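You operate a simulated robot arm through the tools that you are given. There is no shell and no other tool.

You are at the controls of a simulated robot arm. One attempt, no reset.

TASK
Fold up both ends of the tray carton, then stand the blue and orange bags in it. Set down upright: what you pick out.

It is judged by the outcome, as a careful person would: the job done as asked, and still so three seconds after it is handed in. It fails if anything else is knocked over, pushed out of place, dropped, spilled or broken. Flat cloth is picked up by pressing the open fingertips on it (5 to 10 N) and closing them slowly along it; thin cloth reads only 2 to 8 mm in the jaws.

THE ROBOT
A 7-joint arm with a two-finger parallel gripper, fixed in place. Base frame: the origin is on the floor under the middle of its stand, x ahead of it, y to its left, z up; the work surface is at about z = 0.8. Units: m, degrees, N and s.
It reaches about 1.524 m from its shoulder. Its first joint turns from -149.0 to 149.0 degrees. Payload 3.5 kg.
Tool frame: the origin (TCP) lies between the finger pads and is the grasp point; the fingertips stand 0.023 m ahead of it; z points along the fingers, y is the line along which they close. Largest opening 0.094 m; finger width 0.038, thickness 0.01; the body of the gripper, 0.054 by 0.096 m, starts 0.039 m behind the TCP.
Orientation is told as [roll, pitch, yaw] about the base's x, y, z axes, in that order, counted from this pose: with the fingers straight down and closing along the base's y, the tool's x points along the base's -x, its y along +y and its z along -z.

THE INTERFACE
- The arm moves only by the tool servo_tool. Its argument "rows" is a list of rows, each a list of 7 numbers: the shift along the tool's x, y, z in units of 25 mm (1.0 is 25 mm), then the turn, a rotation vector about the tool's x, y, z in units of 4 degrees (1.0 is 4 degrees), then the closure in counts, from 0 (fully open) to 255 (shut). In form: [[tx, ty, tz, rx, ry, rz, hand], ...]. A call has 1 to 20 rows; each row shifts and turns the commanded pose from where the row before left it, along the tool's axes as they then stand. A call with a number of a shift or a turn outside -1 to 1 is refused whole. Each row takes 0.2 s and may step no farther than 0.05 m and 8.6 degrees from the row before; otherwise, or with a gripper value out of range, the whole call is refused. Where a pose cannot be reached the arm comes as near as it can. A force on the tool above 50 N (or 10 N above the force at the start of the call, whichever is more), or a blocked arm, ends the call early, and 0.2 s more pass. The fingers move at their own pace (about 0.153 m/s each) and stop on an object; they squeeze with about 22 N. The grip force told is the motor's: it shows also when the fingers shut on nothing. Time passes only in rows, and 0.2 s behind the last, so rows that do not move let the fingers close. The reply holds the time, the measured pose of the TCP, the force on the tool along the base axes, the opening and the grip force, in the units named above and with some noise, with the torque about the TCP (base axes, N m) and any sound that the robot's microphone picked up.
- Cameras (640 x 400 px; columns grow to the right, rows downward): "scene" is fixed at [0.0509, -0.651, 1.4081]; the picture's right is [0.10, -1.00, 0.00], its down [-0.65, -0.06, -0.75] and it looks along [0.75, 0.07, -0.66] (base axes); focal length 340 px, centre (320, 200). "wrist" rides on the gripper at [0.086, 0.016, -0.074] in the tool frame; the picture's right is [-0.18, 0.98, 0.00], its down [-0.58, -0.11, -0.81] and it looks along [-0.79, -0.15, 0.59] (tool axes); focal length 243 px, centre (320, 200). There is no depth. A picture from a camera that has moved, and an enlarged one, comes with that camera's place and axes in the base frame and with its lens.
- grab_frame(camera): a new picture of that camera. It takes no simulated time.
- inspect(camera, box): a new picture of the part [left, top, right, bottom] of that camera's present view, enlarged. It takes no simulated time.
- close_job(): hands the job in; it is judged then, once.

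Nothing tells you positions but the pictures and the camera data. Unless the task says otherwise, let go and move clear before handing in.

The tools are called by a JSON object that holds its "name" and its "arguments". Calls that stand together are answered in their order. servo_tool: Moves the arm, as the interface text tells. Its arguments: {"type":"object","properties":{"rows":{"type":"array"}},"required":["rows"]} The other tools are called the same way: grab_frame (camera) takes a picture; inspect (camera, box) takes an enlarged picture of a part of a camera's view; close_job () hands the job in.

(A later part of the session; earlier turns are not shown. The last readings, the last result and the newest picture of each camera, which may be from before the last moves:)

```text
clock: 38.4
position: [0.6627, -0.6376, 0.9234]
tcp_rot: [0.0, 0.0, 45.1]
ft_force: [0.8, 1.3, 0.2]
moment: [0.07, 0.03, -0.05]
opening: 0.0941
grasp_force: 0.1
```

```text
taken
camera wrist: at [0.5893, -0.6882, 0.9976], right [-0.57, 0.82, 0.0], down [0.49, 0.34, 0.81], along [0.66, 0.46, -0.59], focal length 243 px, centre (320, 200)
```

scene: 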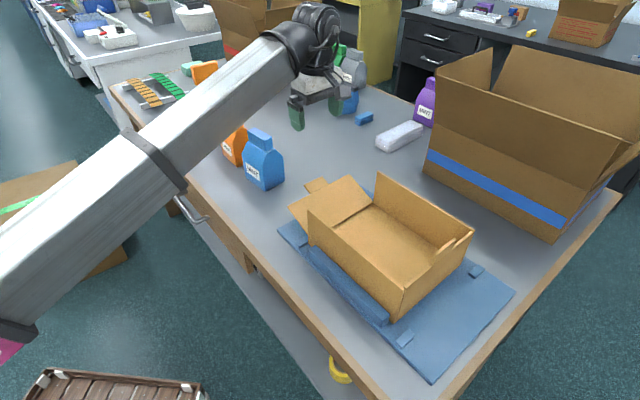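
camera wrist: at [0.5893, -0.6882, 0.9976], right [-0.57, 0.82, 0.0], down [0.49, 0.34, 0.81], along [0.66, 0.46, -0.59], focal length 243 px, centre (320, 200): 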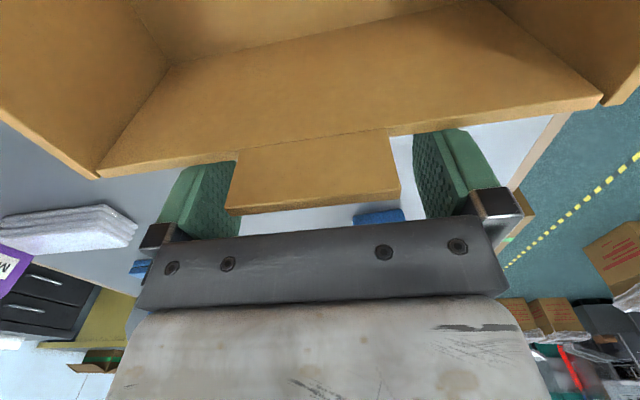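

{"name": "servo_tool", "arguments": {"rows": [[0.12, 0, 0, 0, 0, 0, 0], [0.12, 0, 0, 0, 0, 0, 0], [0, 0, 0, 0, 0, 0, 0]]}}

{"name": "grab_frame", "arguments": {"camera": "wrist"}}

{"name": "inspect", "arguments": {"camera": "scene", "box": [270, 160, 530, 390]}}

```text
clock: 39.2
position: [0.659, -0.6426, 0.9232]
tcp_rot: [0.0, -0.1, 45.1]
ft_force: [1.0, 0.4, 0.5]
moment: [-0.03, -0.01, -0.01]
opening: 0.0938
grasp_force: 0.0
```

```text
taken
camera wrist: at [0.5853, -0.6925, 0.9973], right [-0.57, 0.82, 0.0], down [0.49, 0.34, 0.81], along [0.66, 0.46, -0.59], focal length 243 px, centre (320, 200)
```

wrist: 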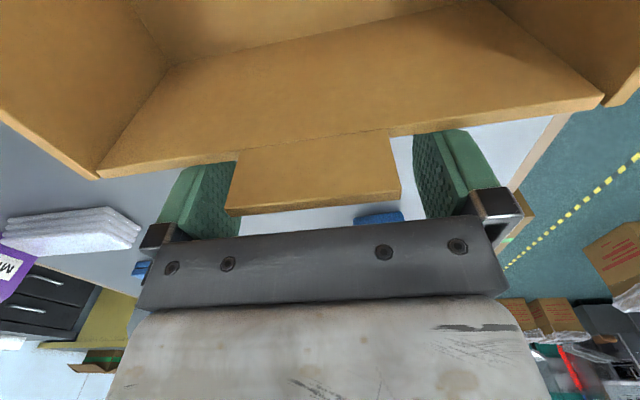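

```text
1.74 times, centred on (400, 275) of scene
camera zoom: at [0.0509, -0.651, 1.4081], right [0.1, -1.0, 0.0], down [-0.65, -0.06, -0.75], along [0.75, 0.07, -0.66], focal length 592 px, centre (181, 70)
```

zoom: 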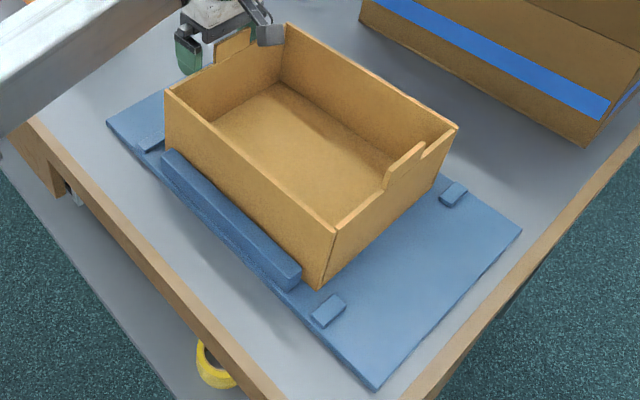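

The carton is almost exactly back at its starting place, and the push force is tiny. One more small nudge and I'll back off.

{"name": "servo_tool", "arguments": {"rows": [[0.1, 0, 0, 0, 0, 0, 0], [0, 0, 0, 0, 0, 0, 0], [-0.2, 0, 0, 0, 0, 0, 0], [-0.4, 0, 0, 0, 0, 0, 0], [-0.6, 0, 0, 0, 0, 0, 0], [-0.6, 0, 0, 0, 0, 0, 0], [-0.3, 0, 0, 0, 0, 0, 0]]}}

{"name": "grab_frame", "arguments": {"camera": "wrist"}}

{"name": "inspect", "arguments": {"camera": "scene", "box": [270, 160, 530, 390]}}

```text
clock: 40.8
position: [0.6926, -0.6071, 0.9225]
tcp_rot: [-0.1, 0.0, 45.1]
ft_force: [0.4, -0.4, -0.1]
moment: [0.0, 0.02, -0.02]
opening: 0.0942
grasp_force: 0.1
```

```text
taken
camera wrist: at [0.6201, -0.657, 0.997], right [-0.57, 0.82, 0.0], down [0.49, 0.34, 0.81], along [0.66, 0.46, -0.59], focal length 243 px, centre (320, 200)
```

wrist: 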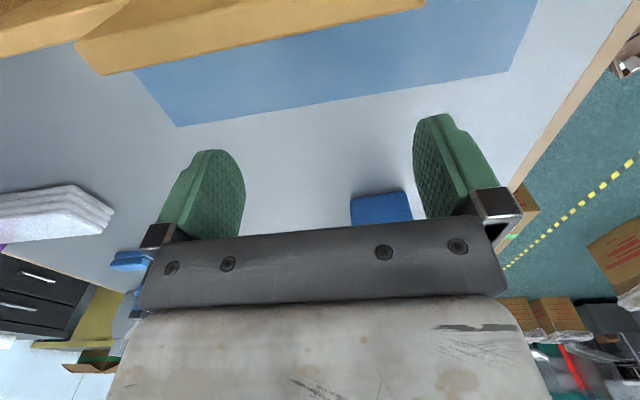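

```text
1.74 times, centred on (400, 275) of scene
camera zoom: at [0.0509, -0.651, 1.4081], right [0.1, -1.0, 0.0], down [-0.65, -0.06, -0.75], along [0.75, 0.07, -0.66], focal length 592 px, centre (181, 70)
```

zoom: 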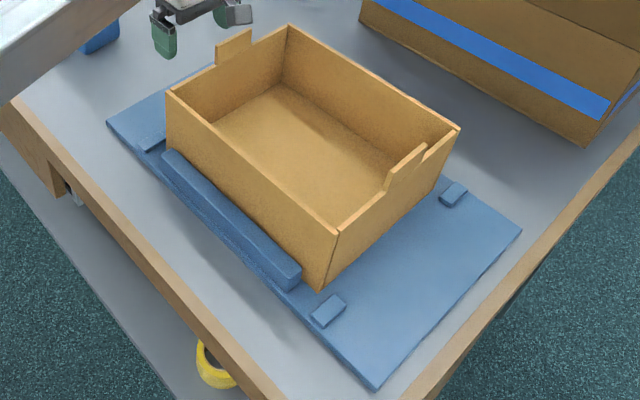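

Both ends are standing and the carton is back in place. Next are the bags, so I'll rise and look at the blue and orange bags from above.

{"name": "servo_tool", "arguments": {"rows": [[0, 0, -0.4, 0, 0, 0, 0], [0, 0, -0.8, 0, 0, 0, 0], [0, 0, -1, 0, 0, 0, 0], [0, 0, -1, 0, 0, 0, 0], [0, 0, -1, 0, 0, 0, 0], [0, 0, -1, 0, 0, 0, 0], [-0.3, 0, -0.6, 0, 0, 0, 0], [-0.6, 0, -0.2, 0, 0, 0, 0], [-0.3, 0, 0, 0, 0, 0, 0]]}}

{"name": "inspect", "arguments": {"camera": "wrist", "box": [240, 60, 480, 240]}}

{"name": "inspect", "arguments": {"camera": "scene", "box": [180, 80, 320, 200]}}

```text
clock: 42.8
position: [0.7152, -0.5852, 1.0748]
tcp_rot: [-0.1, 0.0, 45.1]
ft_force: [-0.5, 1.4, -0.2]
moment: [-0.01, -0.01, 0.0]
opening: 0.0943
grasp_force: 0.0
```

```text
2.22 times, centred on (360, 150) of wrist
camera zoom: at [0.6415, -0.6358, 1.1475], right [-0.57, 0.82, 0.0], down [0.49, 0.34, 0.81], along [0.66, 0.46, -0.59], focal length 539 px, centre (231, 311)
```

zoom: 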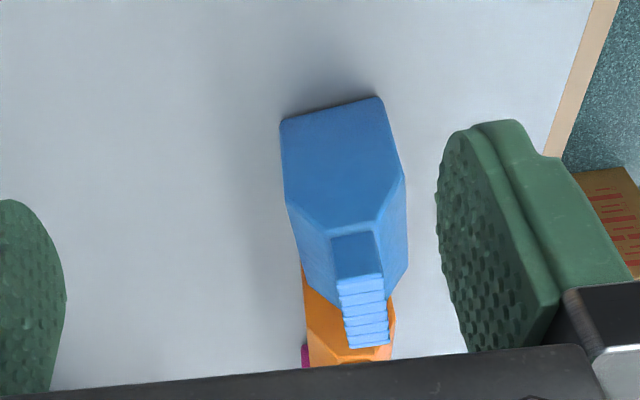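

```text
3.33 times, centred on (250, 140) of scene
camera zoom: at [0.0509, -0.651, 1.4081], right [0.1, -1.0, 0.0], down [-0.65, -0.06, -0.75], along [0.75, 0.07, -0.66], focal length 1134 px, centre (553, 400)
```

zoom: 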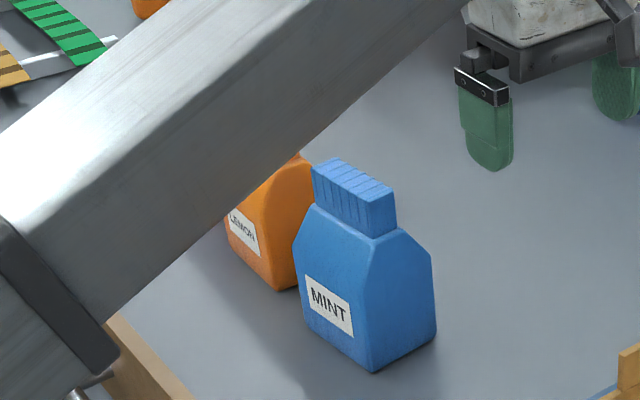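

The blue bag's cap triangulates to centre (0.813, -0.420), top z = 0.955, about 72 × 25 mm, with its long axis near 50°. I'll move above it with the jaws set to close across the thin side, then check alignment.

{"name": "servo_tool", "arguments": {"rows": [[-0.3, 0.1, 0, 0, 0, 0, 0], [-0.6, 0.2, 0, 0, 0, 0, 0], [-0.9, 0.2, 0, 0, 0, 0, 0], [-0.9, 0.2, 0, 0, 0, 0, 0], [-0.9, 0.2, 0, 0, 0, 0, 0], [-0.9, 0.2, 0, 0, 0, 0, 0], [-0.9, 0.2, 0, 0, 0, 0, 0], [-0.9, 0.2, 0, 0, 0, 0, 0], [-0.7, 0.2, 0, 0, 0, 0, 0], [-0.44, 0.18, 0, 0, 0, 0, 0], [0, 0, 0, 0, 0, -0.6, 0], [0, 0, 0, 0, 0, -0.5, 0], [0, 0, 0, 0, 0, -0.2, 0]]}}

{"name": "grab_frame", "arguments": {"camera": "wrist"}}

{"name": "inspect", "arguments": {"camera": "scene", "box": [180, 30, 380, 200]}}

```text
clock: 45.6
position: [0.8127, -0.4194, 1.0731]
tcp_rot: [-0.1, 0.0, 50.5]
ft_force: [-0.2, -0.2, 0.4]
moment: [0.02, 0.01, 0.0]
opening: 0.0939
grasp_force: 0.1
```

```text
taken
camera wrist: at [0.7443, -0.477, 1.1471], right [-0.64, 0.77, 0.0], down [0.45, 0.38, 0.81], along [0.62, 0.52, -0.59], focal length 243 px, centre (320, 200)
```

wrist: 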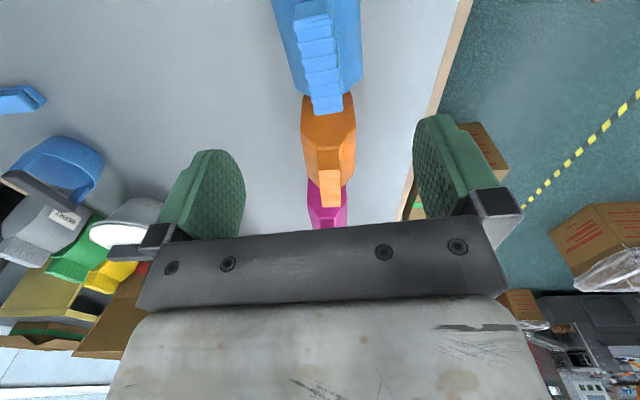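

```text
2.35 times, centred on (280, 115) of scene
camera zoom: at [0.0509, -0.651, 1.4081], right [0.1, -1.0, 0.0], down [-0.65, -0.06, -0.75], along [0.75, 0.07, -0.66], focal length 800 px, centre (414, 400)
```

zoom: 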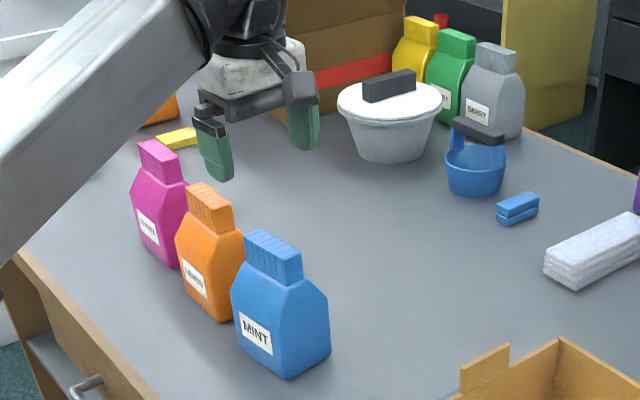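

The gripper is centred over the blue cap to within about 2 mm. I'll lower it straddling the cap.

{"name": "servo_tool", "arguments": {"rows": [[0, 0, 0.3, 0, 0, 0, 0], [0, 0, 0.7, 0, 0, 0, 0], [0, 0, 0.9, 0, 0, 0, 0], [0, 0, 0.9, 0, 0, 0, 0], [0, 0, 0.9, 0, 0, 0, 0], [0, 0, 0.7, 0, 0, 0, 0], [0, 0, 0.4, 0, 0, 0, 0], [0, 0, 0.2, 0, 0, 0, 0]]}}

{"name": "inspect", "arguments": {"camera": "scene", "box": [180, 30, 380, 200]}}

{"name": "grab_frame", "arguments": {"camera": "wrist"}}

```text
clock: 47.4
position: [0.8122, -0.4206, 0.9478]
tcp_rot: [-0.1, 0.1, 50.3]
ft_force: [0.1, 0.0, -0.5]
moment: [0.02, 0.0, 0.01]
opening: 0.0939
grasp_force: 0.0
```

```text
2.35 times, centred on (280, 115) of scene
camera zoom: at [0.0509, -0.651, 1.4081], right [0.1, -1.0, 0.0], down [-0.65, -0.06, -0.75], along [0.75, 0.07, -0.66], focal length 800 px, centre (414, 400)
```

zoom: 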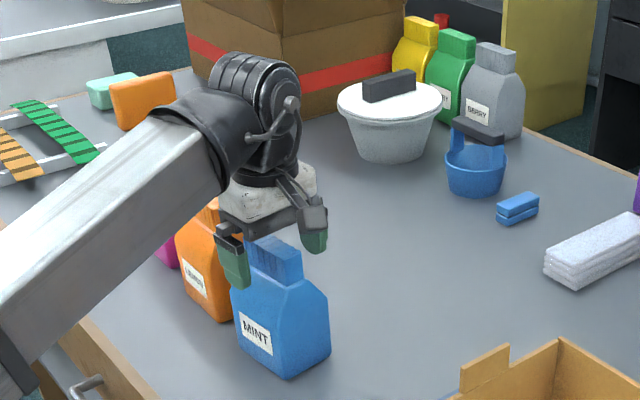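

```text
taken
camera wrist: at [0.7439, -0.4769, 1.0219], right [-0.64, 0.77, 0.0], down [0.45, 0.38, 0.81], along [0.62, 0.51, -0.59], focal length 243 px, centre (320, 200)
```

wrist: 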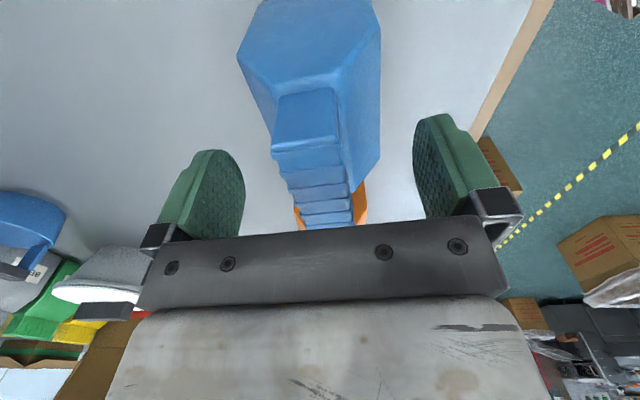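

The cap sits centred between the fingers. I'll close gradually on it.

{"name": "servo_tool", "arguments": {"rows": [[0, 0, 0, 0, 0, 0, 80], [0, 0, 0, 0, 0, 0, 140], [0, 0, 0, 0, 0, 0, 170], [0, 0, 0, 0, 0, 0, 190], [0, 0, 0, 0, 0, 0, 220], [0, 0, 0, 0, 0, 0, 255], [0, 0, 0, 0, 0, 0, 255]]}}

{"name": "grab_frame", "arguments": {"camera": "wrist"}}

```text
clock: 49.0
position: [0.8129, -0.421, 0.9492]
tcp_rot: [-0.2, 0.0, 50.3]
ft_force: [-1.3, -1.3, 0.8]
moment: [0.07, 0.09, 0.04]
opening: 0.0259
grasp_force: 21.7
```

```text
taken
camera wrist: at [0.7439, -0.477, 1.0223], right [-0.64, 0.77, 0.0], down [0.45, 0.38, 0.81], along [0.62, 0.51, -0.59], focal length 243 px, centre (320, 200)
```

wrist: 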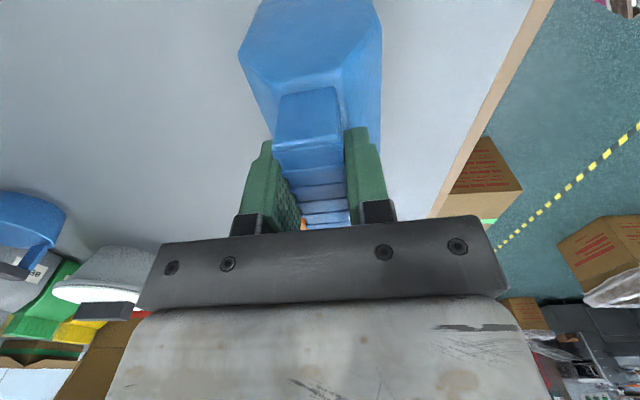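

I have a firm grip on the cap: 26 mm opening at 22 N. I'll lift slowly straight up a few centimetres and check that it holds.

{"name": "servo_tool", "arguments": {"rows": [[0, 0, -0.15, 0, 0, 0, 255], [0, 0, -0.3, 0, 0, 0, 255], [0, 0, -0.4, 0, 0, 0, 255], [0, 0, -0.5, 0, 0, 0, 255], [0, 0, -0.4, 0, 0, 0, 255], [0, 0, -0.2, 0, 0, 0, 255]]}}

{"name": "inspect", "arguments": {"camera": "scene", "box": [180, 30, 380, 200]}}

{"name": "grab_frame", "arguments": {"camera": "wrist"}}

```text
clock: 50.4
position: [0.8117, -0.4201, 0.9973]
tcp_rot: [-0.1, -0.1, 50.2]
ft_force: [0.4, -0.6, -2.0]
moment: [0.0, -0.02, 0.02]
opening: 0.0259
grasp_force: 22.0
```

```text
2.35 times, centred on (280, 115) of scene
camera zoom: at [0.0509, -0.651, 1.4081], right [0.1, -1.0, 0.0], down [-0.65, -0.06, -0.75], along [0.75, 0.07, -0.66], focal length 800 px, centre (414, 400)
```

zoom: 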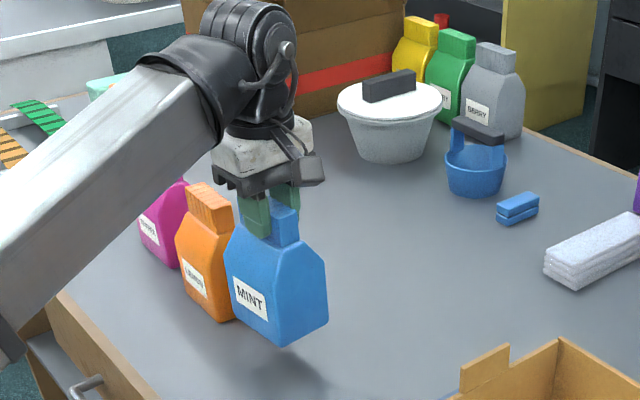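

```text
taken
camera wrist: at [0.744, -0.4773, 1.0714], right [-0.64, 0.77, 0.0], down [0.45, 0.38, 0.81], along [0.62, 0.51, -0.59], focal length 243 px, centre (320, 200)
```

wrist: 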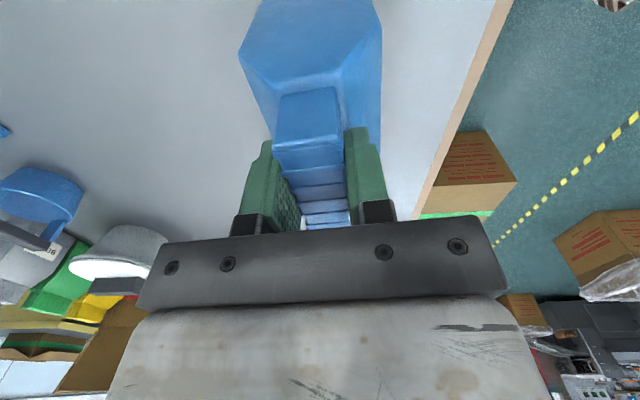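

The bag hangs straight and weighs about 2 N. I'll lift it high enough to clear the carton walls and tabs.

{"name": "servo_tool", "arguments": {"rows": [[0, 0, -0.3, 0, 0, 0, 255], [0, 0, -0.6, 0, 0, 0, 255], [0, 0, -0.8, 0, 0, 0, 255], [0, 0, -0.8, 0, 0, 0, 255], [0, 0, -0.8, 0, 0, 0, 255], [0, 0, -0.8, 0, 0, 0, 255], [0, 0, -0.7, 0, 0, 0, 255], [0, 0, -0.5, 0, 0, 0, 255], [0, 0, -0.2, 0, 0, 0, 255]]}}

{"name": "grab_frame", "arguments": {"camera": "scene"}}

```text
clock: 52.4
position: [0.8132, -0.4219, 1.1356]
tcp_rot: [0.1, -0.1, 50.3]
ft_force: [0.3, 1.2, -2.7]
moment: [-0.02, 0.01, 0.02]
opening: 0.026
grasp_force: 21.9
```

```text
taken
```

scene: 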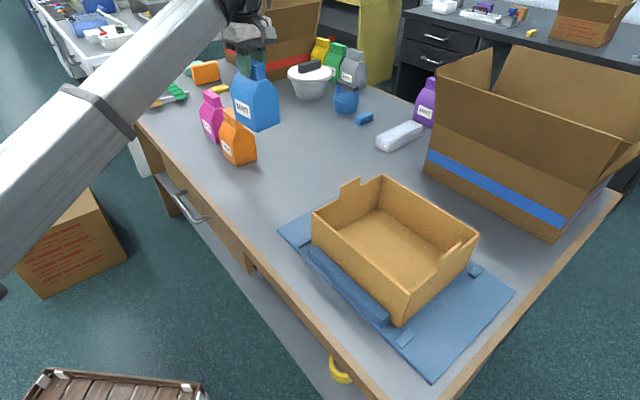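

{"name": "servo_tool", "arguments": {"rows": [[0.2, -0.03, 0, 0, 0, 0, 255], [0.5, -0.08, 0, 0, 0, 0, 255], [0.8, -0.13, 0, 0, 0, 0, 255], [0.9, -0.15, 0, 0, 0, 0, 255], [0.9, -0.15, 0, 0, 0, 0, 255], [0.9, -0.15, 0, 0, 0, 0, 255], [0.9, -0.15, 0, 0, 0, 0, 255], [0.9, -0.15, 0, 0, 0, 0, 255], [0.9, -0.15, 0, 0, 0, 0, 255], [0.9, -0.15, 0, 0, 0, 0, 255], [0.9, -0.15, 0, 0, 0, 0, 255], [0.9, -0.15, 0, 0, 0, 0, 255], [0.9, -0.15, 0, 0, 0, 0, 255], [0.9, -0.15, 0, 0, 0, 0, 255], [0.9, -0.15, 0, 0, 0, 0, 255], [0.9, -0.15, 0, 0, 0, 0, 255], [0.8, -0.13, 0, 0, 0, 0, 255], [0.6, -0.1, 0, 0, 0, 0, 255], [0.3, -0.05, 0, 0, 0, 0, 255]]}}

{"name": "grab_frame", "arguments": {"camera": "scene"}}

{"name": "grab_frame", "arguments": {"camera": "wrist"}}

```text
clock: 56.4
position: [0.6227, -0.7468, 1.1347]
tcp_rot: [0.0, 0.0, 50.3]
ft_force: [0.3, -0.3, -3.1]
moment: [0.0, 0.01, 0.01]
opening: 0.0259
grasp_force: 21.5
```

```text
taken
```

scene: 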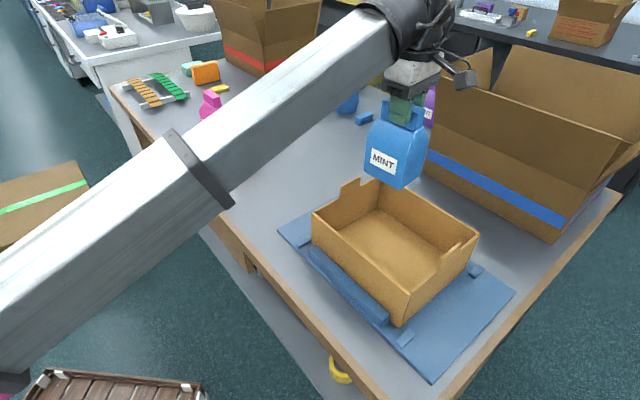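

```text
taken
camera wrist: at [0.554, -0.8042, 1.2086], right [-0.64, 0.77, 0.0], down [0.45, 0.38, 0.81], along [0.62, 0.51, -0.59], focal length 243 px, centre (320, 200)
```

wrist: 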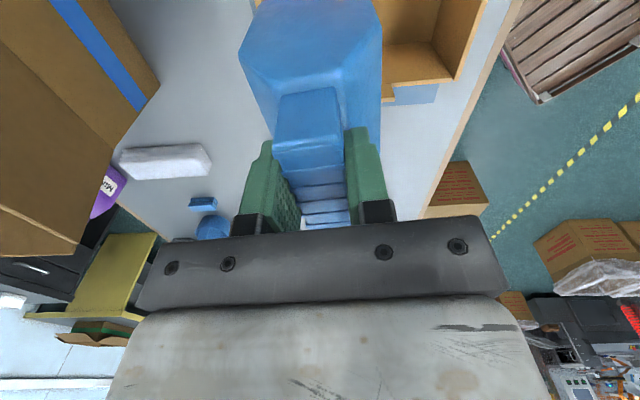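

The bag is over the far corner of the carton at a safe height. I'll finish moving to the drop point on the back-wall side and align the yaw with the carton.

{"name": "servo_tool", "arguments": {"rows": [[0.3, -0.03, 0, 0, 0, 0, 255], [0.6, -0.06, 0, 0, 0, 0, 255], [0.6, -0.05, 0, 0, 0, 0, 255], [0.4, -0.03, 0, 0, 0, 0, 255], [0, 0, 0, 0, 0, 0.4, 255], [0, 0, 0, 0, 0, 0.5, 255], [0, 0, 0, 0, 0, 0.3, 255], [0, 0, 0.3, 0, 0, 0, 255], [0, 0, 0.5, 0, 0, 0, 255], [0, 0, 0.5, 0, 0, 0, 255], [0, 0, 0.3, 0, 0, 0, 255]]}}

{"name": "inspect", "arguments": {"camera": "scene", "box": [290, 80, 530, 330]}}

{"name": "grab_frame", "arguments": {"camera": "wrist"}}

```text
clock: 58.8
position: [0.5954, -0.7869, 1.0944]
tcp_rot: [0.0, 0.0, 45.6]
ft_force: [0.7, 0.4, -3.2]
moment: [-0.01, 0.03, -0.02]
opening: 0.0258
grasp_force: 22.3
```

```text
1.60 times, centred on (410, 205) of scene
camera zoom: at [0.0509, -0.651, 1.4081], right [0.1, -1.0, 0.0], down [-0.65, -0.06, -0.75], along [0.75, 0.07, -0.66], focal length 544 px, centre (176, 192)
```

zoom: 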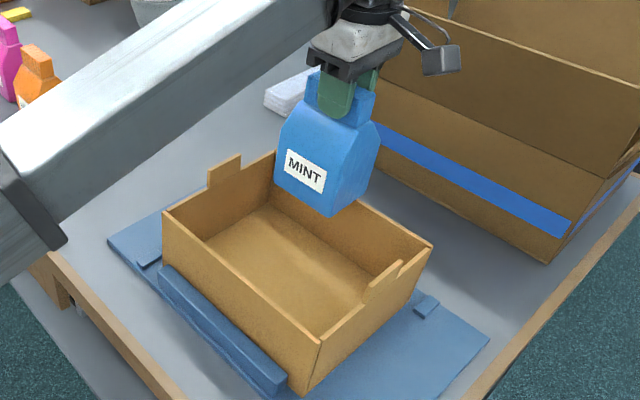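

```text
taken
camera wrist: at [0.523, -0.8369, 1.1684], right [-0.57, 0.82, 0.0], down [0.48, 0.34, 0.81], along [0.66, 0.46, -0.59], focal length 243 px, centre (320, 200)
```

wrist: 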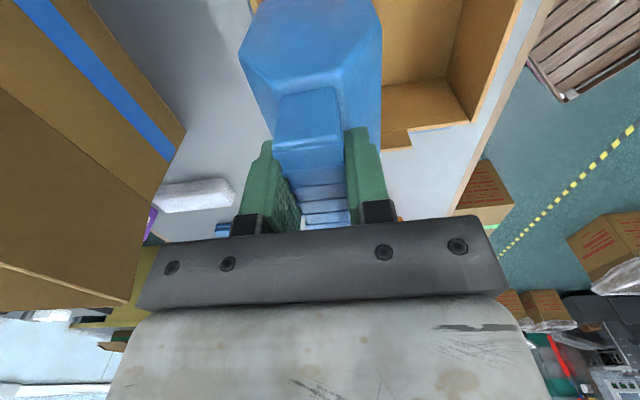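

The bag is about 1 cm closer to the back wall than I want. I'll shift it toward the middle, then lower slowly into the carton.

{"name": "servo_tool", "arguments": {"rows": [[0.15, 0.2, 0, 0, 0, 0, 255], [0.2, 0.25, 0, 0, 0, 0, 255], [0, 0, 0.3, 0, 0, 0, 255], [0, 0, 0.5, 0, 0, 0, 255], [0, 0, 0.5, 0, 0, 0, 255], [0, 0, 0.3, 0, 0, 0, 255]]}}

{"name": "inspect", "arguments": {"camera": "scene", "box": [290, 80, 530, 330]}}

{"name": "grab_frame", "arguments": {"camera": "wrist"}}

```text
clock: 60.2
position: [0.5805, -0.785, 1.0548]
tcp_rot: [-0.1, 0.0, 45.4]
ft_force: [0.2, 0.1, -2.1]
moment: [0.04, 0.02, -0.01]
opening: 0.0257
grasp_force: 22.3
```

```text
1.60 times, centred on (410, 205) of scene
camera zoom: at [0.0509, -0.651, 1.4081], right [0.1, -1.0, 0.0], down [-0.65, -0.06, -0.75], along [0.75, 0.07, -0.66], focal length 544 px, centre (176, 192)
```

zoom: 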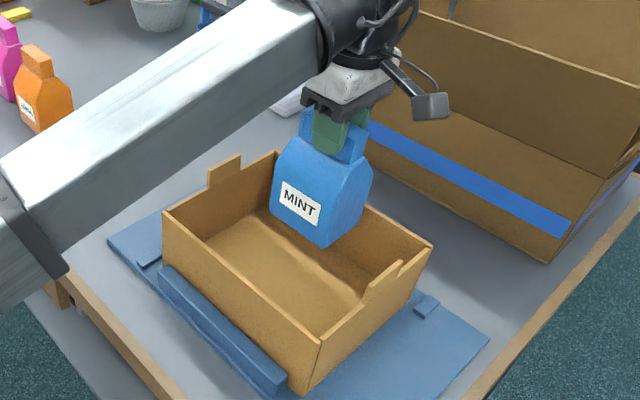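

```text
taken
camera wrist: at [0.5082, -0.8355, 1.129], right [-0.57, 0.82, 0.0], down [0.48, 0.34, 0.81], along [0.66, 0.46, -0.59], focal length 243 px, centre (320, 200)
```

wrist: 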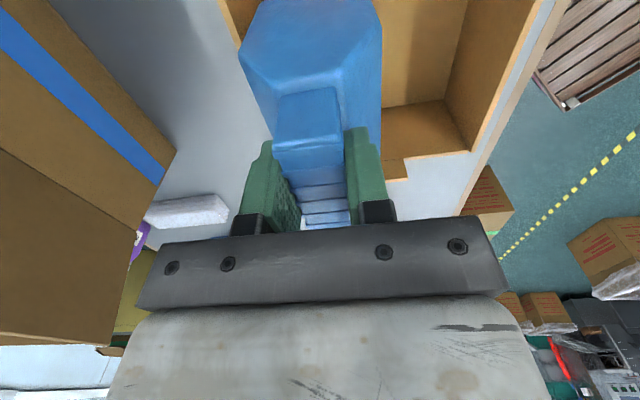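

There's good clearance on all sides. I'll lower to just above the floor, then feel for contact.

{"name": "servo_tool", "arguments": {"rows": [[0, 0, 0.3, 0, 0, 0, 255], [0, 0, 0.5, 0, 0, 0, 255], [0, 0, 0.6, 0, 0, 0, 255], [0, 0, 0.6, 0, 0, 0, 255], [0, 0, 0.6, 0, 0, 0, 255], [0, 0, 0.4, 0, 0, 0, 255], [0, 0, 0.2, 0, 0, 0, 255]]}}

{"name": "inspect", "arguments": {"camera": "scene", "box": [290, 80, 530, 330]}}

```text
clock: 61.8
position: [0.5825, -0.7848, 0.9754]
tcp_rot: [-0.1, 0.1, 45.5]
ft_force: [0.2, 0.7, -1.8]
moment: [0.0, 0.02, 0.0]
opening: 0.0256
grasp_force: 22.0
```

```text
1.60 times, centred on (410, 205) of scene
camera zoom: at [0.0509, -0.651, 1.4081], right [0.1, -1.0, 0.0], down [-0.65, -0.06, -0.75], along [0.75, 0.07, -0.66], focal length 544 px, centre (176, 192)
```

zoom: 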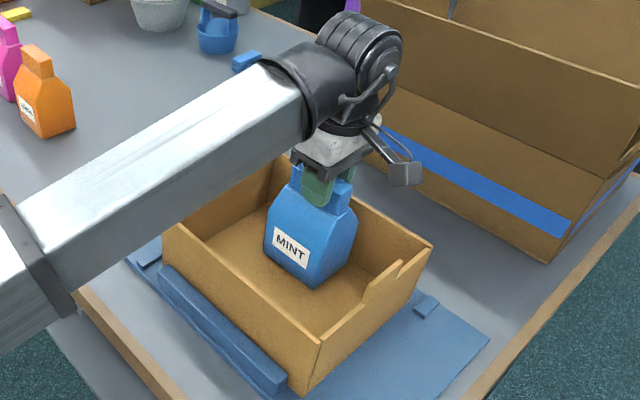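

{"name": "servo_tool", "arguments": {"rows": [[0, 0, 0.15, 0, 0, 0, 255], [0, 0, 0.15, 0, 0, 0, 255], [0, 0, 0, 0, 0, 0, 255]]}}

```text
clock: 62.6
position: [0.5814, -0.7844, 0.9678]
tcp_rot: [-0.2, 0.0, 45.4]
ft_force: [0.2, 0.7, -2.4]
moment: [0.02, 0.04, 0.01]
opening: 0.0259
grasp_force: 22.3
```

The bag still hangs free with no contact. I'll go down in tiny steps.

{"name": "servo_tool", "arguments": {"rows": [[0, 0, 0.1, 0, 0, 0, 255], [0, 0, 0.08, 0, 0, 0, 255], [0, 0, 0, 0, 0, 0, 255]]}}

```text
clock: 63.4
position: [0.5811, -0.7837, 0.9654]
tcp_rot: [-0.1, 0.0, 45.5]
ft_force: [1.7, -2.4, 20.1]
moment: [0.13, 0.16, -0.03]
opening: 0.0259
grasp_force: 21.8
```

The bag is on the floor, reading 20 N up. I'll ease the load and open the jaws gently.

{"name": "servo_tool", "arguments": {"rows": [[0, 0, -0.06, 0, 0, 0, 255], [0, 0, 0, 0, 0, 0, 255], [0, 0, 0, 0, 0, 0, 180], [0, 0, 0, 0, 0, 0, 160], [0, 0, 0, 0, 0, 0, 120], [0, 0, 0, 0, 0, 0, 80], [0, 0, 0, 0, 0, 0, 60], [0, 0, 0, 0, 0, 0, 60]]}}

{"name": "grab_frame", "arguments": {"camera": "wrist"}}

{"name": "inspect", "arguments": {"camera": "scene", "box": [290, 80, 530, 330]}}

```text
clock: 65.2
position: [0.5818, -0.7842, 0.9637]
tcp_rot: [-0.1, 0.0, 45.5]
ft_force: [-0.3, -0.5, 0.4]
moment: [-0.03, 0.01, -0.01]
opening: 0.0717
grasp_force: 0.1
```

```text
taken
camera wrist: at [0.5085, -0.8354, 1.0383], right [-0.57, 0.82, 0.0], down [0.48, 0.34, 0.81], along [0.66, 0.46, -0.59], focal length 243 px, centre (320, 200)
```

wrist: 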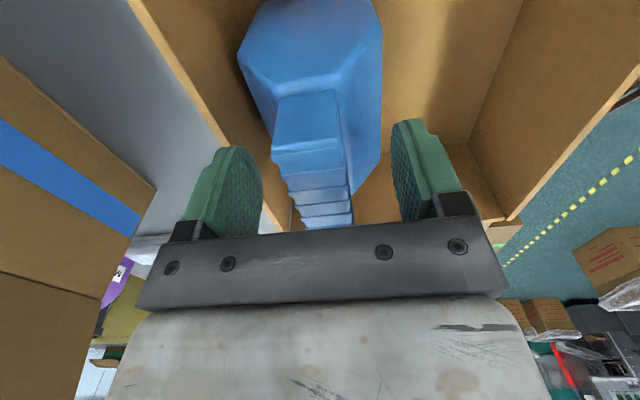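

```text
1.60 times, centred on (410, 205) of scene
camera zoom: at [0.0509, -0.651, 1.4081], right [0.1, -1.0, 0.0], down [-0.65, -0.06, -0.75], along [0.75, 0.07, -0.66], focal length 544 px, centre (176, 192)
```

zoom: 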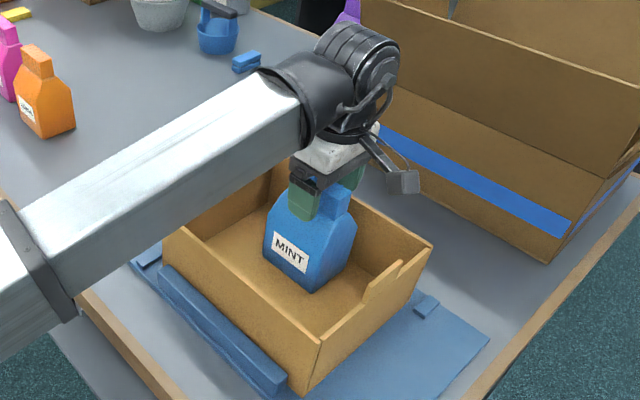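

The blue bag stands on the carton floor, released. I'll rise straight up, clear of the cap.

{"name": "servo_tool", "arguments": {"rows": [[0, 0, -0.15, 0, 0, 0, 60], [0, 0, -0.35, 0, 0, 0, 60], [0, 0, -0.6, 0, 0, 0, 60], [0, 0, -0.8, 0, 0, 0, 60], [0, 0, -0.9, 0, 0, 0, 60], [0, 0, -0.8, 0, 0, 0, 60], [0, 0, -0.6, 0, 0, 0, 60], [0, 0, -0.4, 0, 0, 0, 30], [0, 0, -0.2, 0, 0, 0, 0]]}}

{"name": "inspect", "arguments": {"camera": "scene", "box": [290, 80, 530, 330]}}

```text
clock: 67.2
position: [0.5806, -0.7849, 1.0843]
tcp_rot: [-0.1, 0.0, 45.6]
ft_force: [-0.2, -0.4, -0.3]
moment: [-0.02, 0.0, 0.06]
opening: 0.0938
grasp_force: 0.0
```

```text
1.60 times, centred on (410, 205) of scene
camera zoom: at [0.0509, -0.651, 1.4081], right [0.1, -1.0, 0.0], down [-0.65, -0.06, -0.75], along [0.75, 0.07, -0.66], focal length 544 px, centre (176, 192)
```

zoom: 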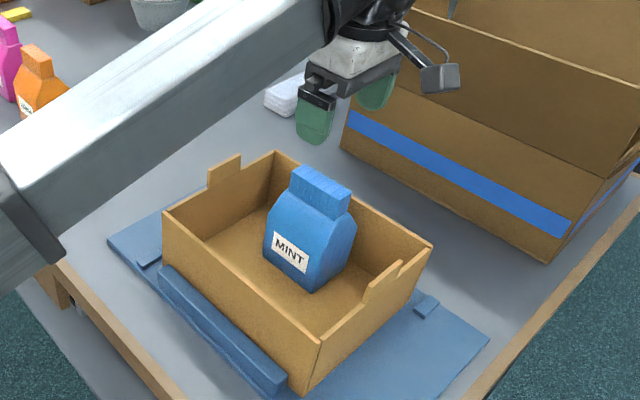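

The blue bag is standing well. I'll cross over to look at the orange bag.

{"name": "servo_tool", "arguments": {"rows": [[-0.3, 0.05, 0, 0, 0, 0, 0], [-0.6, 0.1, 0, 0, 0, 0, 0], [-0.9, 0.2, 0, 0, 0, 0, 0], [-0.9, 0.2, 0, 0, 0, 0, 0], [-0.9, 0.2, 0, 0, 0, 0, 0], [-0.9, 0.2, 0, 0, 0, 0, 0], [-0.9, 0.2, 0, 0, 0, 0, 0], [-0.9, 0.2, 0, 0, 0, 0, 0], [-0.9, 0.2, 0, 0, 0, 0, 0], [-0.9, 0.2, 0, 0, 0, 0, 0], [-0.9, 0.2, 0, 0, 0, 0, 0], [-0.9, 0.2, 0, 0, 0, 0, 0], [-0.9, 0.2, 0, 0, 0, 0, 0], [-0.9, 0.2, 0, 0, 0, 0, 0], [-0.9, 0.2, 0, 0, 0, 0, 0], [-0.9, 0.2, 0, 0, 0, 0, 0], [-0.9, 0.2, 0, 0, 0, 0, 0], [-0.6, 0.15, 0, 0, 0, 0, 0], [-0.4, 0.1, 0, 0, 0, 0, 0]]}}

{"name": "inspect", "arguments": {"camera": "wrist", "box": [240, 40, 480, 240]}}

{"name": "inspect", "arguments": {"camera": "scene", "box": [180, 80, 300, 180]}}

{"name": "grab_frame", "arguments": {"camera": "scene"}}

```text
clock: 71.2
position: [0.7904, -0.4508, 1.0837]
tcp_rot: [-0.1, -0.1, 45.5]
ft_force: [-0.9, 0.6, -0.1]
moment: [-0.01, -0.01, -0.01]
opening: 0.0939
grasp_force: 0.2
```

```text
2.00 times, centred on (360, 140) of wrist
camera zoom: at [0.7172, -0.5014, 1.1581], right [-0.57, 0.82, 0.0], down [0.48, 0.34, 0.81], along [0.66, 0.46, -0.59], focal length 485 px, centre (240, 320)
```

zoom: 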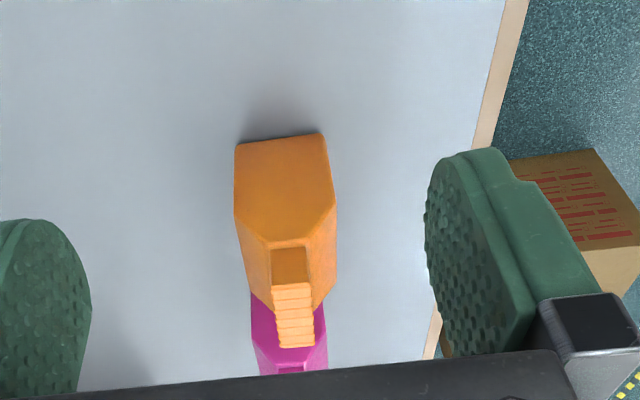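

```text
4.00 times, centred on (240, 130) of scene
camera zoom: at [0.0509, -0.651, 1.4081], right [0.1, -1.0, 0.0], down [-0.65, -0.06, -0.75], along [0.75, 0.07, -0.66], focal length 1361 px, centre (640, 480)
```

zoom: 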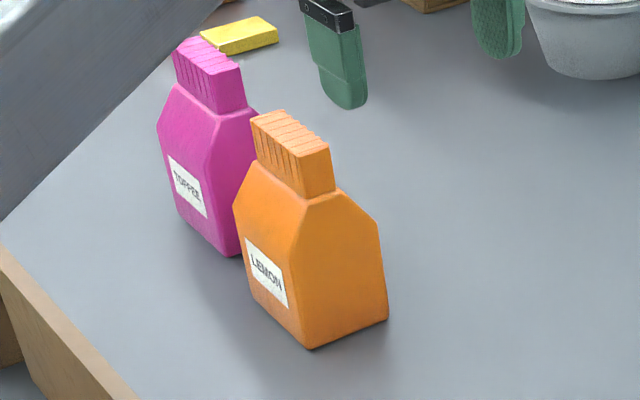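

```text
taken
```

scene: 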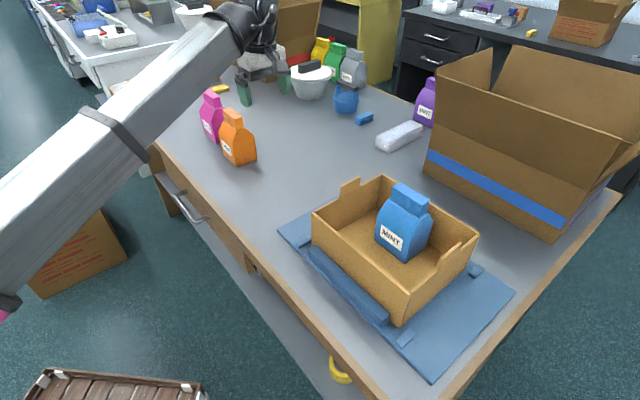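

The orange cap triangulates to about (0.914, -0.319), top z = 0.958, with its long axis near 42°. I'll move above it and align.

{"name": "servo_tool", "arguments": {"rows": [[-0.3, 0.01, 0, 0, 0, 0, 0], [-0.6, 0.02, 0, 0, 0, 0, 0], [-0.9, 0.02, 0, 0, 0, 0, 0], [-0.9, 0.02, 0, 0, 0, 0, 0], [-0.9, 0.02, 0, 0, 0, 0, 0], [-0.9, 0.02, 0, 0, 0, 0, 0], [-0.9, 0.02, 0, 0, 0, 0, 0], [-0.9, 0.02, 0, 0, 0, 0, 0], [-0.6, 0.02, 0, 0, 0, 0, 0], [-0.33, 0, 0, 0, 0, 0, 0], [0, 0, 0, 0, 0, 0.4, 0], [0, 0, 0, 0, 0, 0.4, 0]]}}

{"name": "inspect", "arguments": {"camera": "wrist", "box": [160, 0, 480, 240]}}

{"name": "inspect", "arguments": {"camera": "scene", "box": [180, 20, 340, 180]}}

```text
clock: 73.8
position: [0.9138, -0.3185, 1.0836]
tcp_rot: [-0.1, 0.0, 42.4]
ft_force: [1.2, 0.3, -0.1]
moment: [-0.03, -0.03, 0.05]
opening: 0.094
grasp_force: 0.1
```

```text
1.67 times, centred on (320, 120) of wrist
camera zoom: at [0.8382, -0.3648, 1.1581], right [-0.53, 0.85, 0.0], down [0.5, 0.31, 0.81], along [0.69, 0.42, -0.59], focal length 404 px, centre (320, 333)
```

zoom: 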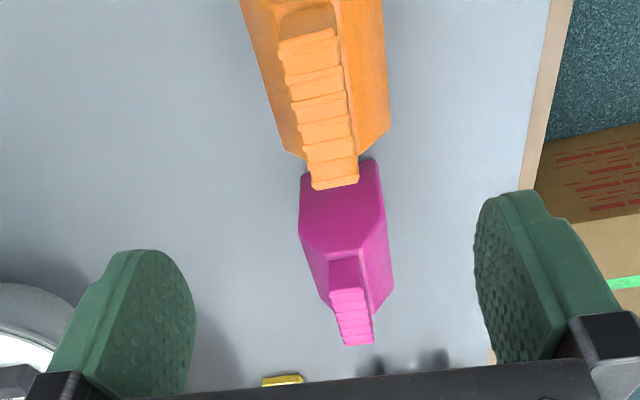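

```text
2.50 times, centred on (260, 100) of scene
camera zoom: at [0.0509, -0.651, 1.4081], right [0.1, -1.0, 0.0], down [-0.65, -0.06, -0.75], along [0.75, 0.07, -0.66], focal length 850 px, centre (470, 450)
```

zoom: 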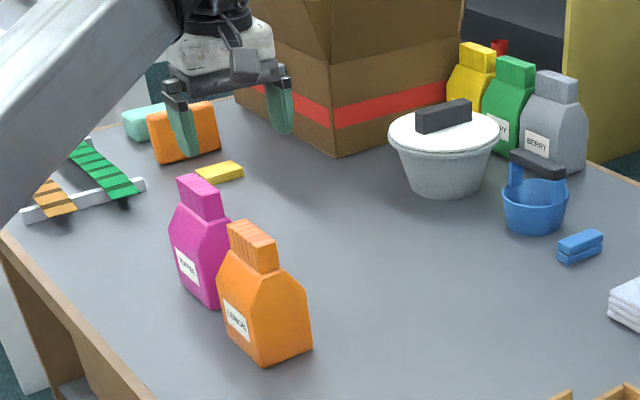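

It's aligned across the jaws. The cap centre is about 10 mm farther along its length, so I'll shift and lower over it.

{"name": "servo_tool", "arguments": {"rows": [[-0.2, 0, 0, 0, 0, 0, 0], [-0.2, 0, 0.2, 0, 0, 0, 0], [0, 0, 0.6, 0, 0, 0, 0], [0, 0, 0.9, 0, 0, 0, 0], [0, 0, 0.9, 0, 0, 0, 0], [0, 0, 0.9, 0, 0, 0, 0], [0, 0, 0.8, 0, 0, 0, 0], [0, 0, 0.6, 0, 0, 0, 0], [0, 0, 0.3, 0, 0, 0, 0], [0, 0, 0.1, 0, 0, 0, 0]]}}

{"name": "grab_frame", "arguments": {"camera": "wrist"}}

{"name": "inspect", "arguments": {"camera": "scene", "box": [180, 20, 340, 180]}}

```text
clock: 76.0
position: [0.9212, -0.3112, 0.9509]
tcp_rot: [-0.1, 0.0, 42.3]
ft_force: [0.1, 0.3, 1.1]
moment: [0.01, 0.0, -0.01]
opening: 0.0939
grasp_force: 0.0
```

```text
taken
camera wrist: at [0.8459, -0.3581, 1.0255], right [-0.53, 0.85, 0.0], down [0.5, 0.31, 0.81], along [0.69, 0.42, -0.59], focal length 243 px, centre (320, 200)
```

wrist: 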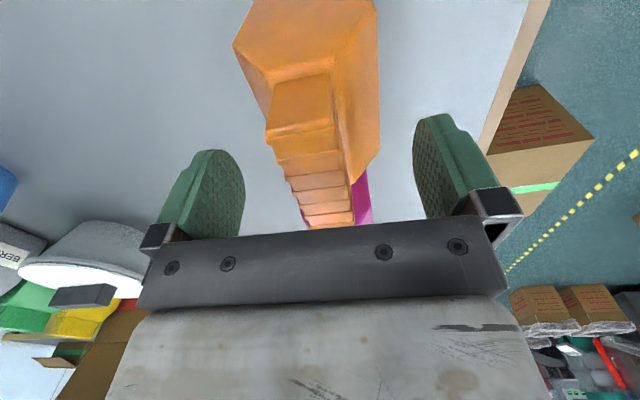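

```text
2.50 times, centred on (260, 100) of scene
camera zoom: at [0.0509, -0.651, 1.4081], right [0.1, -1.0, 0.0], down [-0.65, -0.06, -0.75], along [0.75, 0.07, -0.66], focal length 850 px, centre (470, 450)
```

zoom: 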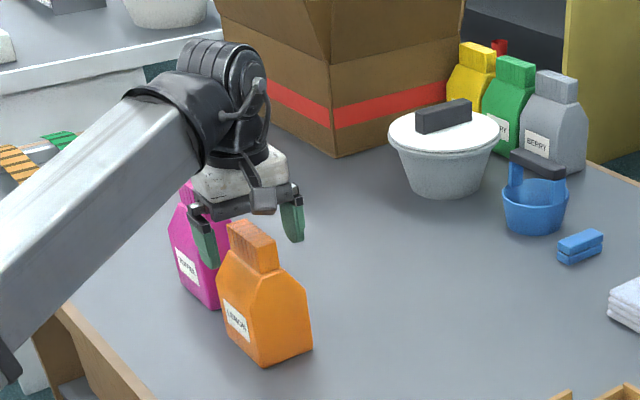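

The cap is centred between the fingers. I'll close gradually.

{"name": "servo_tool", "arguments": {"rows": [[0, 0, 0, 0, 0, 0, 80], [0, 0, 0, 0, 0, 0, 140], [0, 0, 0, 0, 0, 0, 170], [0, 0, 0, 0, 0, 0, 190], [0, 0, 0, 0, 0, 0, 220], [0, 0, 0, 0, 0, 0, 255], [0, 0, 0, 0, 0, 0, 255], [0, 0, -0.15, 0, 0, 0, 255], [0, 0, -0.3, 0, 0, 0, 255], [0, 0, -0.4, 0, 0, 0, 255], [0, 0, -0.3, 0, 0, 0, 255], [0, 0, -0.15, 0, 0, 0, 255]]}}

{"name": "grab_frame", "arguments": {"camera": "wrist"}}

{"name": "inspect", "arguments": {"camera": "scene", "box": [180, 20, 340, 180]}}

```text
clock: 78.6
position: [0.9217, -0.312, 0.9845]
tcp_rot: [-0.1, 0.0, 42.3]
ft_force: [0.6, -0.5, -3.5]
moment: [0.0, -0.03, 0.0]
opening: 0.0259
grasp_force: 22.4
```

```text
taken
camera wrist: at [0.8459, -0.3587, 1.0586], right [-0.53, 0.85, 0.0], down [0.5, 0.31, 0.81], along [0.69, 0.42, -0.59], focal length 243 px, centre (320, 200)
```

wrist: 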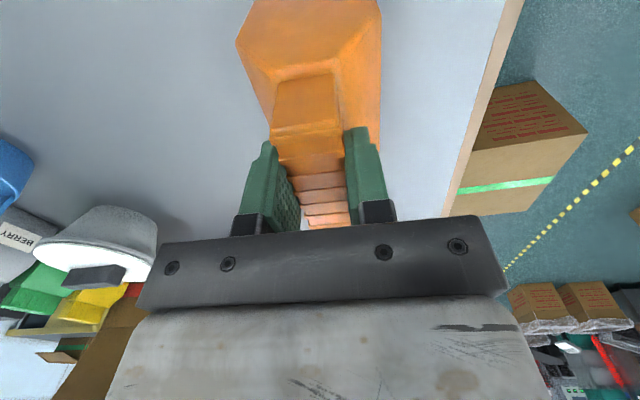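

```text
2.50 times, centred on (260, 100) of scene
camera zoom: at [0.0509, -0.651, 1.4081], right [0.1, -1.0, 0.0], down [-0.65, -0.06, -0.75], along [0.75, 0.07, -0.66], focal length 850 px, centre (470, 450)
```

zoom: 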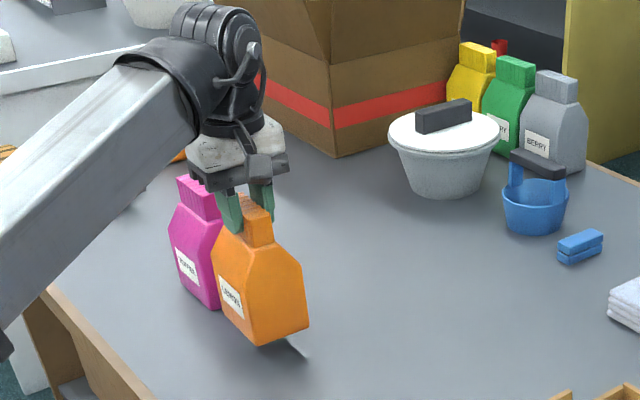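

The orange bag is held firmly and hanging level. I'll lift it to carrying height.

{"name": "servo_tool", "arguments": {"rows": [[0, 0, -0.3, 0, 0, 0, 255], [0, 0, -0.6, 0, 0, 0, 255], [0, 0, -0.8, 0, 0, 0, 255], [0, 0, -0.8, 0, 0, 0, 255], [0, 0, -0.8, 0, 0, 0, 255], [0, 0, -0.8, 0, 0, 0, 255], [0, 0, -0.8, 0, 0, 0, 255], [0, 0, -0.7, 0, 0, 0, 255], [0, 0, -0.5, 0, 0, 0, 255], [0, 0, -0.2, 0, 0, 0, 255]]}}

{"name": "grab_frame", "arguments": {"camera": "scene"}}

```text
clock: 80.8
position: [0.921, -0.3133, 1.1415]
tcp_rot: [-0.1, -0.1, 42.3]
ft_force: [0.2, -0.6, -2.8]
moment: [-0.02, 0.0, -0.02]
opening: 0.0259
grasp_force: 22.3
```

```text
taken
```

scene: 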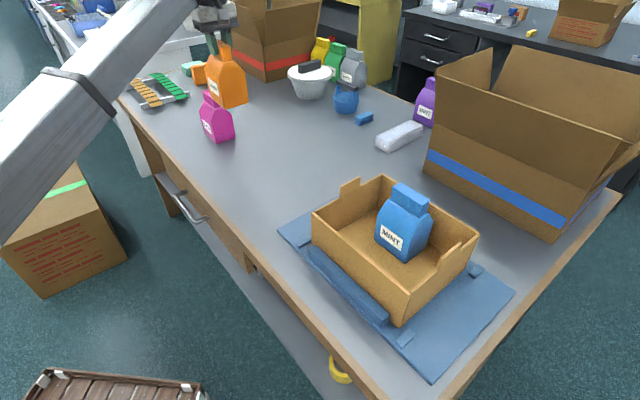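

I'll carry it toward the carton at this height.

{"name": "servo_tool", "arguments": {"rows": [[0.2, 0, 0, 0, 0, 0, 255], [0.5, -0.03, 0, 0, 0, 0, 255], [0.8, -0.04, 0, 0, 0, 0, 255], [0.9, -0.04, 0, 0, 0, 0, 255], [0.9, -0.04, 0, 0, 0, 0, 255], [0.9, -0.04, 0, 0, 0, 0, 255], [0.9, -0.04, 0, 0, 0, 0, 255], [0.9, -0.04, 0, 0, 0, 0, 255], [0.9, -0.04, 0, 0, 0, 0, 255], [0.9, -0.04, 0, 0, 0, 0, 255], [0.9, -0.04, 0, 0, 0, 0, 255], [0.9, -0.04, 0, 0, 0, 0, 255], [0.9, -0.04, 0, 0, 0, 0, 255], [0.9, -0.04, 0, 0, 0, 0, 255], [0.9, -0.04, 0, 0, 0, 0, 255], [0.9, -0.04, 0, 0, 0, 0, 255], [0.9, -0.04, 0, 0, 0, 0, 255], [0.8, -0.04, 0, 0, 0, 0, 255], [0.6, -0.03, 0, 0, 0, 0, 255], [0.3, -0.02, 0, 0, 0, 0, 255]]}}

{"name": "grab_frame", "arguments": {"camera": "scene"}}

```text
clock: 85.0
position: [0.6421, -0.5908, 1.1412]
tcp_rot: [-0.2, 0.0, 42.3]
ft_force: [0.6, 0.2, -2.6]
moment: [0.04, -0.01, 0.01]
opening: 0.0261
grasp_force: 21.9
```

```text
taken
```

scene: 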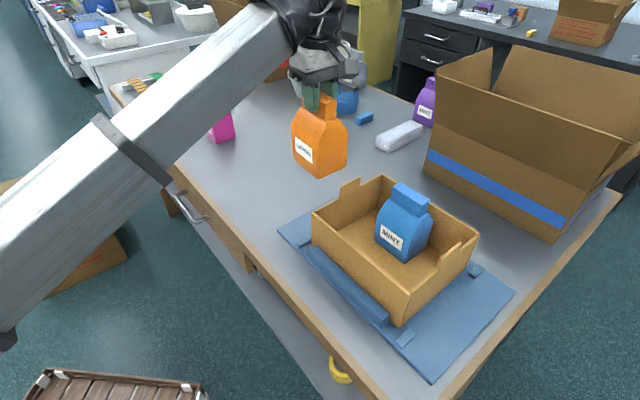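

{"name": "servo_tool", "arguments": {"rows": [[0.3, -0.02, 0, 0, 0, 0, 255], [0.6, -0.03, 0, 0, 0, 0, 255], [0.8, -0.04, 0, 0, 0, 0, 255], [0.9, -0.04, 0, 0, 0, 0, 255], [0.9, -0.04, 0, 0, 0, 0, 255], [0.9, -0.04, 0, 0, 0, 0, 255], [0.9, -0.04, 0, 0, 0, 0, 255], [0.9, -0.04, 0, 0, 0, 0, 255], [0.6, -0.03, 0, 0, 0, 0, 255], [0.4, -0.03, 0, 0, 0, 0, 255], [0, 0, 0, 0, 0, -0.4, 255], [0, 0, 0, 0, 0, -0.4, 255], [0, 0, 0.2, 0, 0, 0, 255], [0, 0, 0.3, 0, 0, 0, 255], [0, 0, 0.3, 0, 0, 0, 255], [0, 0, 0.2, 0, 0, 0, 255]]}}

{"name": "inspect", "arguments": {"camera": "scene", "box": [290, 80, 530, 330]}}

{"name": "grab_frame", "arguments": {"camera": "wrist"}}

```text
clock: 88.4
position: [0.515, -0.7198, 1.1178]
tcp_rot: [-0.1, 0.0, 45.4]
ft_force: [-0.3, -0.1, -3.0]
moment: [-0.03, 0.0, 0.0]
opening: 0.0258
grasp_force: 21.6
```

```text
1.60 times, centred on (410, 205) of scene
camera zoom: at [0.0509, -0.651, 1.4081], right [0.1, -1.0, 0.0], down [-0.65, -0.06, -0.75], along [0.75, 0.07, -0.66], focal length 544 px, centre (176, 192)
```

zoom: 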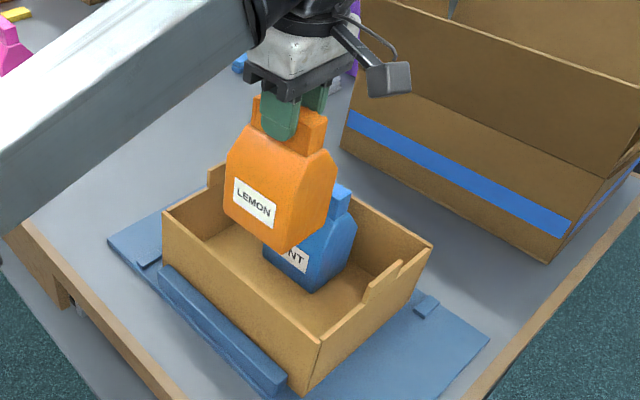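

```text
taken
camera wrist: at [0.4414, -0.7697, 1.1912], right [-0.57, 0.82, 0.0], down [0.48, 0.34, 0.81], along [0.66, 0.46, -0.59], focal length 243 px, centre (320, 200)
```

wrist: 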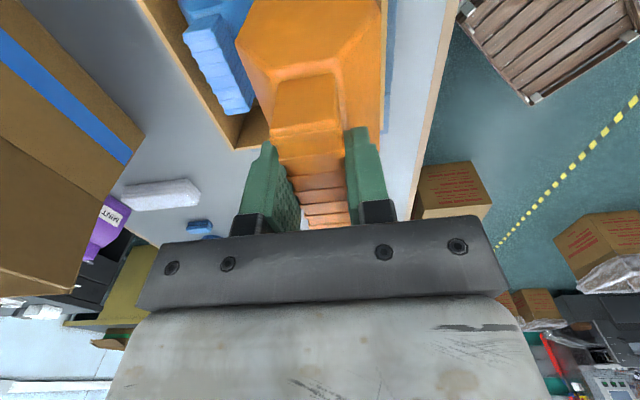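

The orange bag is above its slot beside the blue one, with about 14 mm of gap to the blue and 25 mm to the front wall. I'll shift 6 mm toward the front wall and lower.

{"name": "servo_tool", "arguments": {"rows": [[0, 0.12, 0, 0, 0, 0, 255], [0, 0.12, 0, 0, 0, 0, 255], [0, 0, 0.3, 0, 0, 0, 255], [0, 0, 0.5, 0, 0, 0, 255], [0, 0, 0.6, 0, 0, 0, 255], [0, 0, 0.5, 0, 0, 0, 255], [0, 0, 0.3, 0, 0, 0, 255]]}}

{"name": "inspect", "arguments": {"camera": "scene", "box": [290, 80, 530, 330]}}

{"name": "grab_frame", "arguments": {"camera": "wrist"}}

```text
clock: 90.0
position: [0.5109, -0.7137, 1.0623]
tcp_rot: [-0.2, 0.0, 45.6]
ft_force: [-0.4, 0.0, -2.6]
moment: [0.01, 0.02, 0.01]
opening: 0.026
grasp_force: 23.0
```

```text
1.60 times, centred on (410, 205) of scene
camera zoom: at [0.0509, -0.651, 1.4081], right [0.1, -1.0, 0.0], down [-0.65, -0.06, -0.75], along [0.75, 0.07, -0.66], focal length 544 px, centre (176, 192)
```

zoom: 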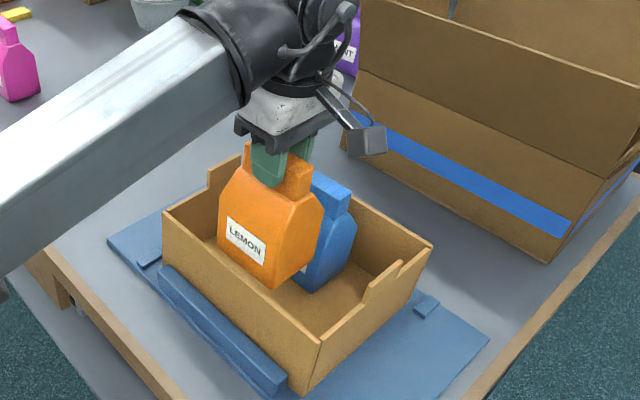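

```text
taken
camera wrist: at [0.4374, -0.7652, 1.1357], right [-0.57, 0.82, 0.0], down [0.48, 0.34, 0.81], along [0.66, 0.46, -0.59], focal length 243 px, centre (320, 200)
```

wrist: 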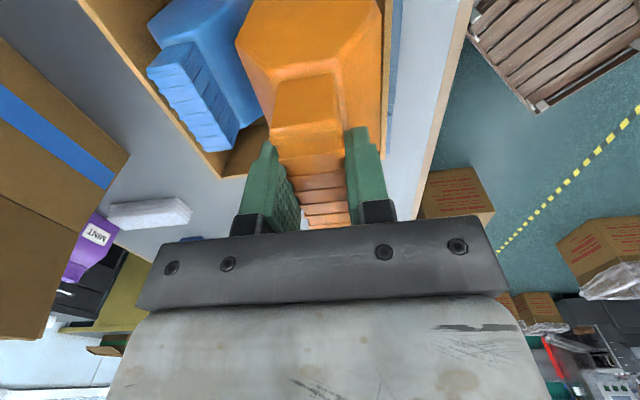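

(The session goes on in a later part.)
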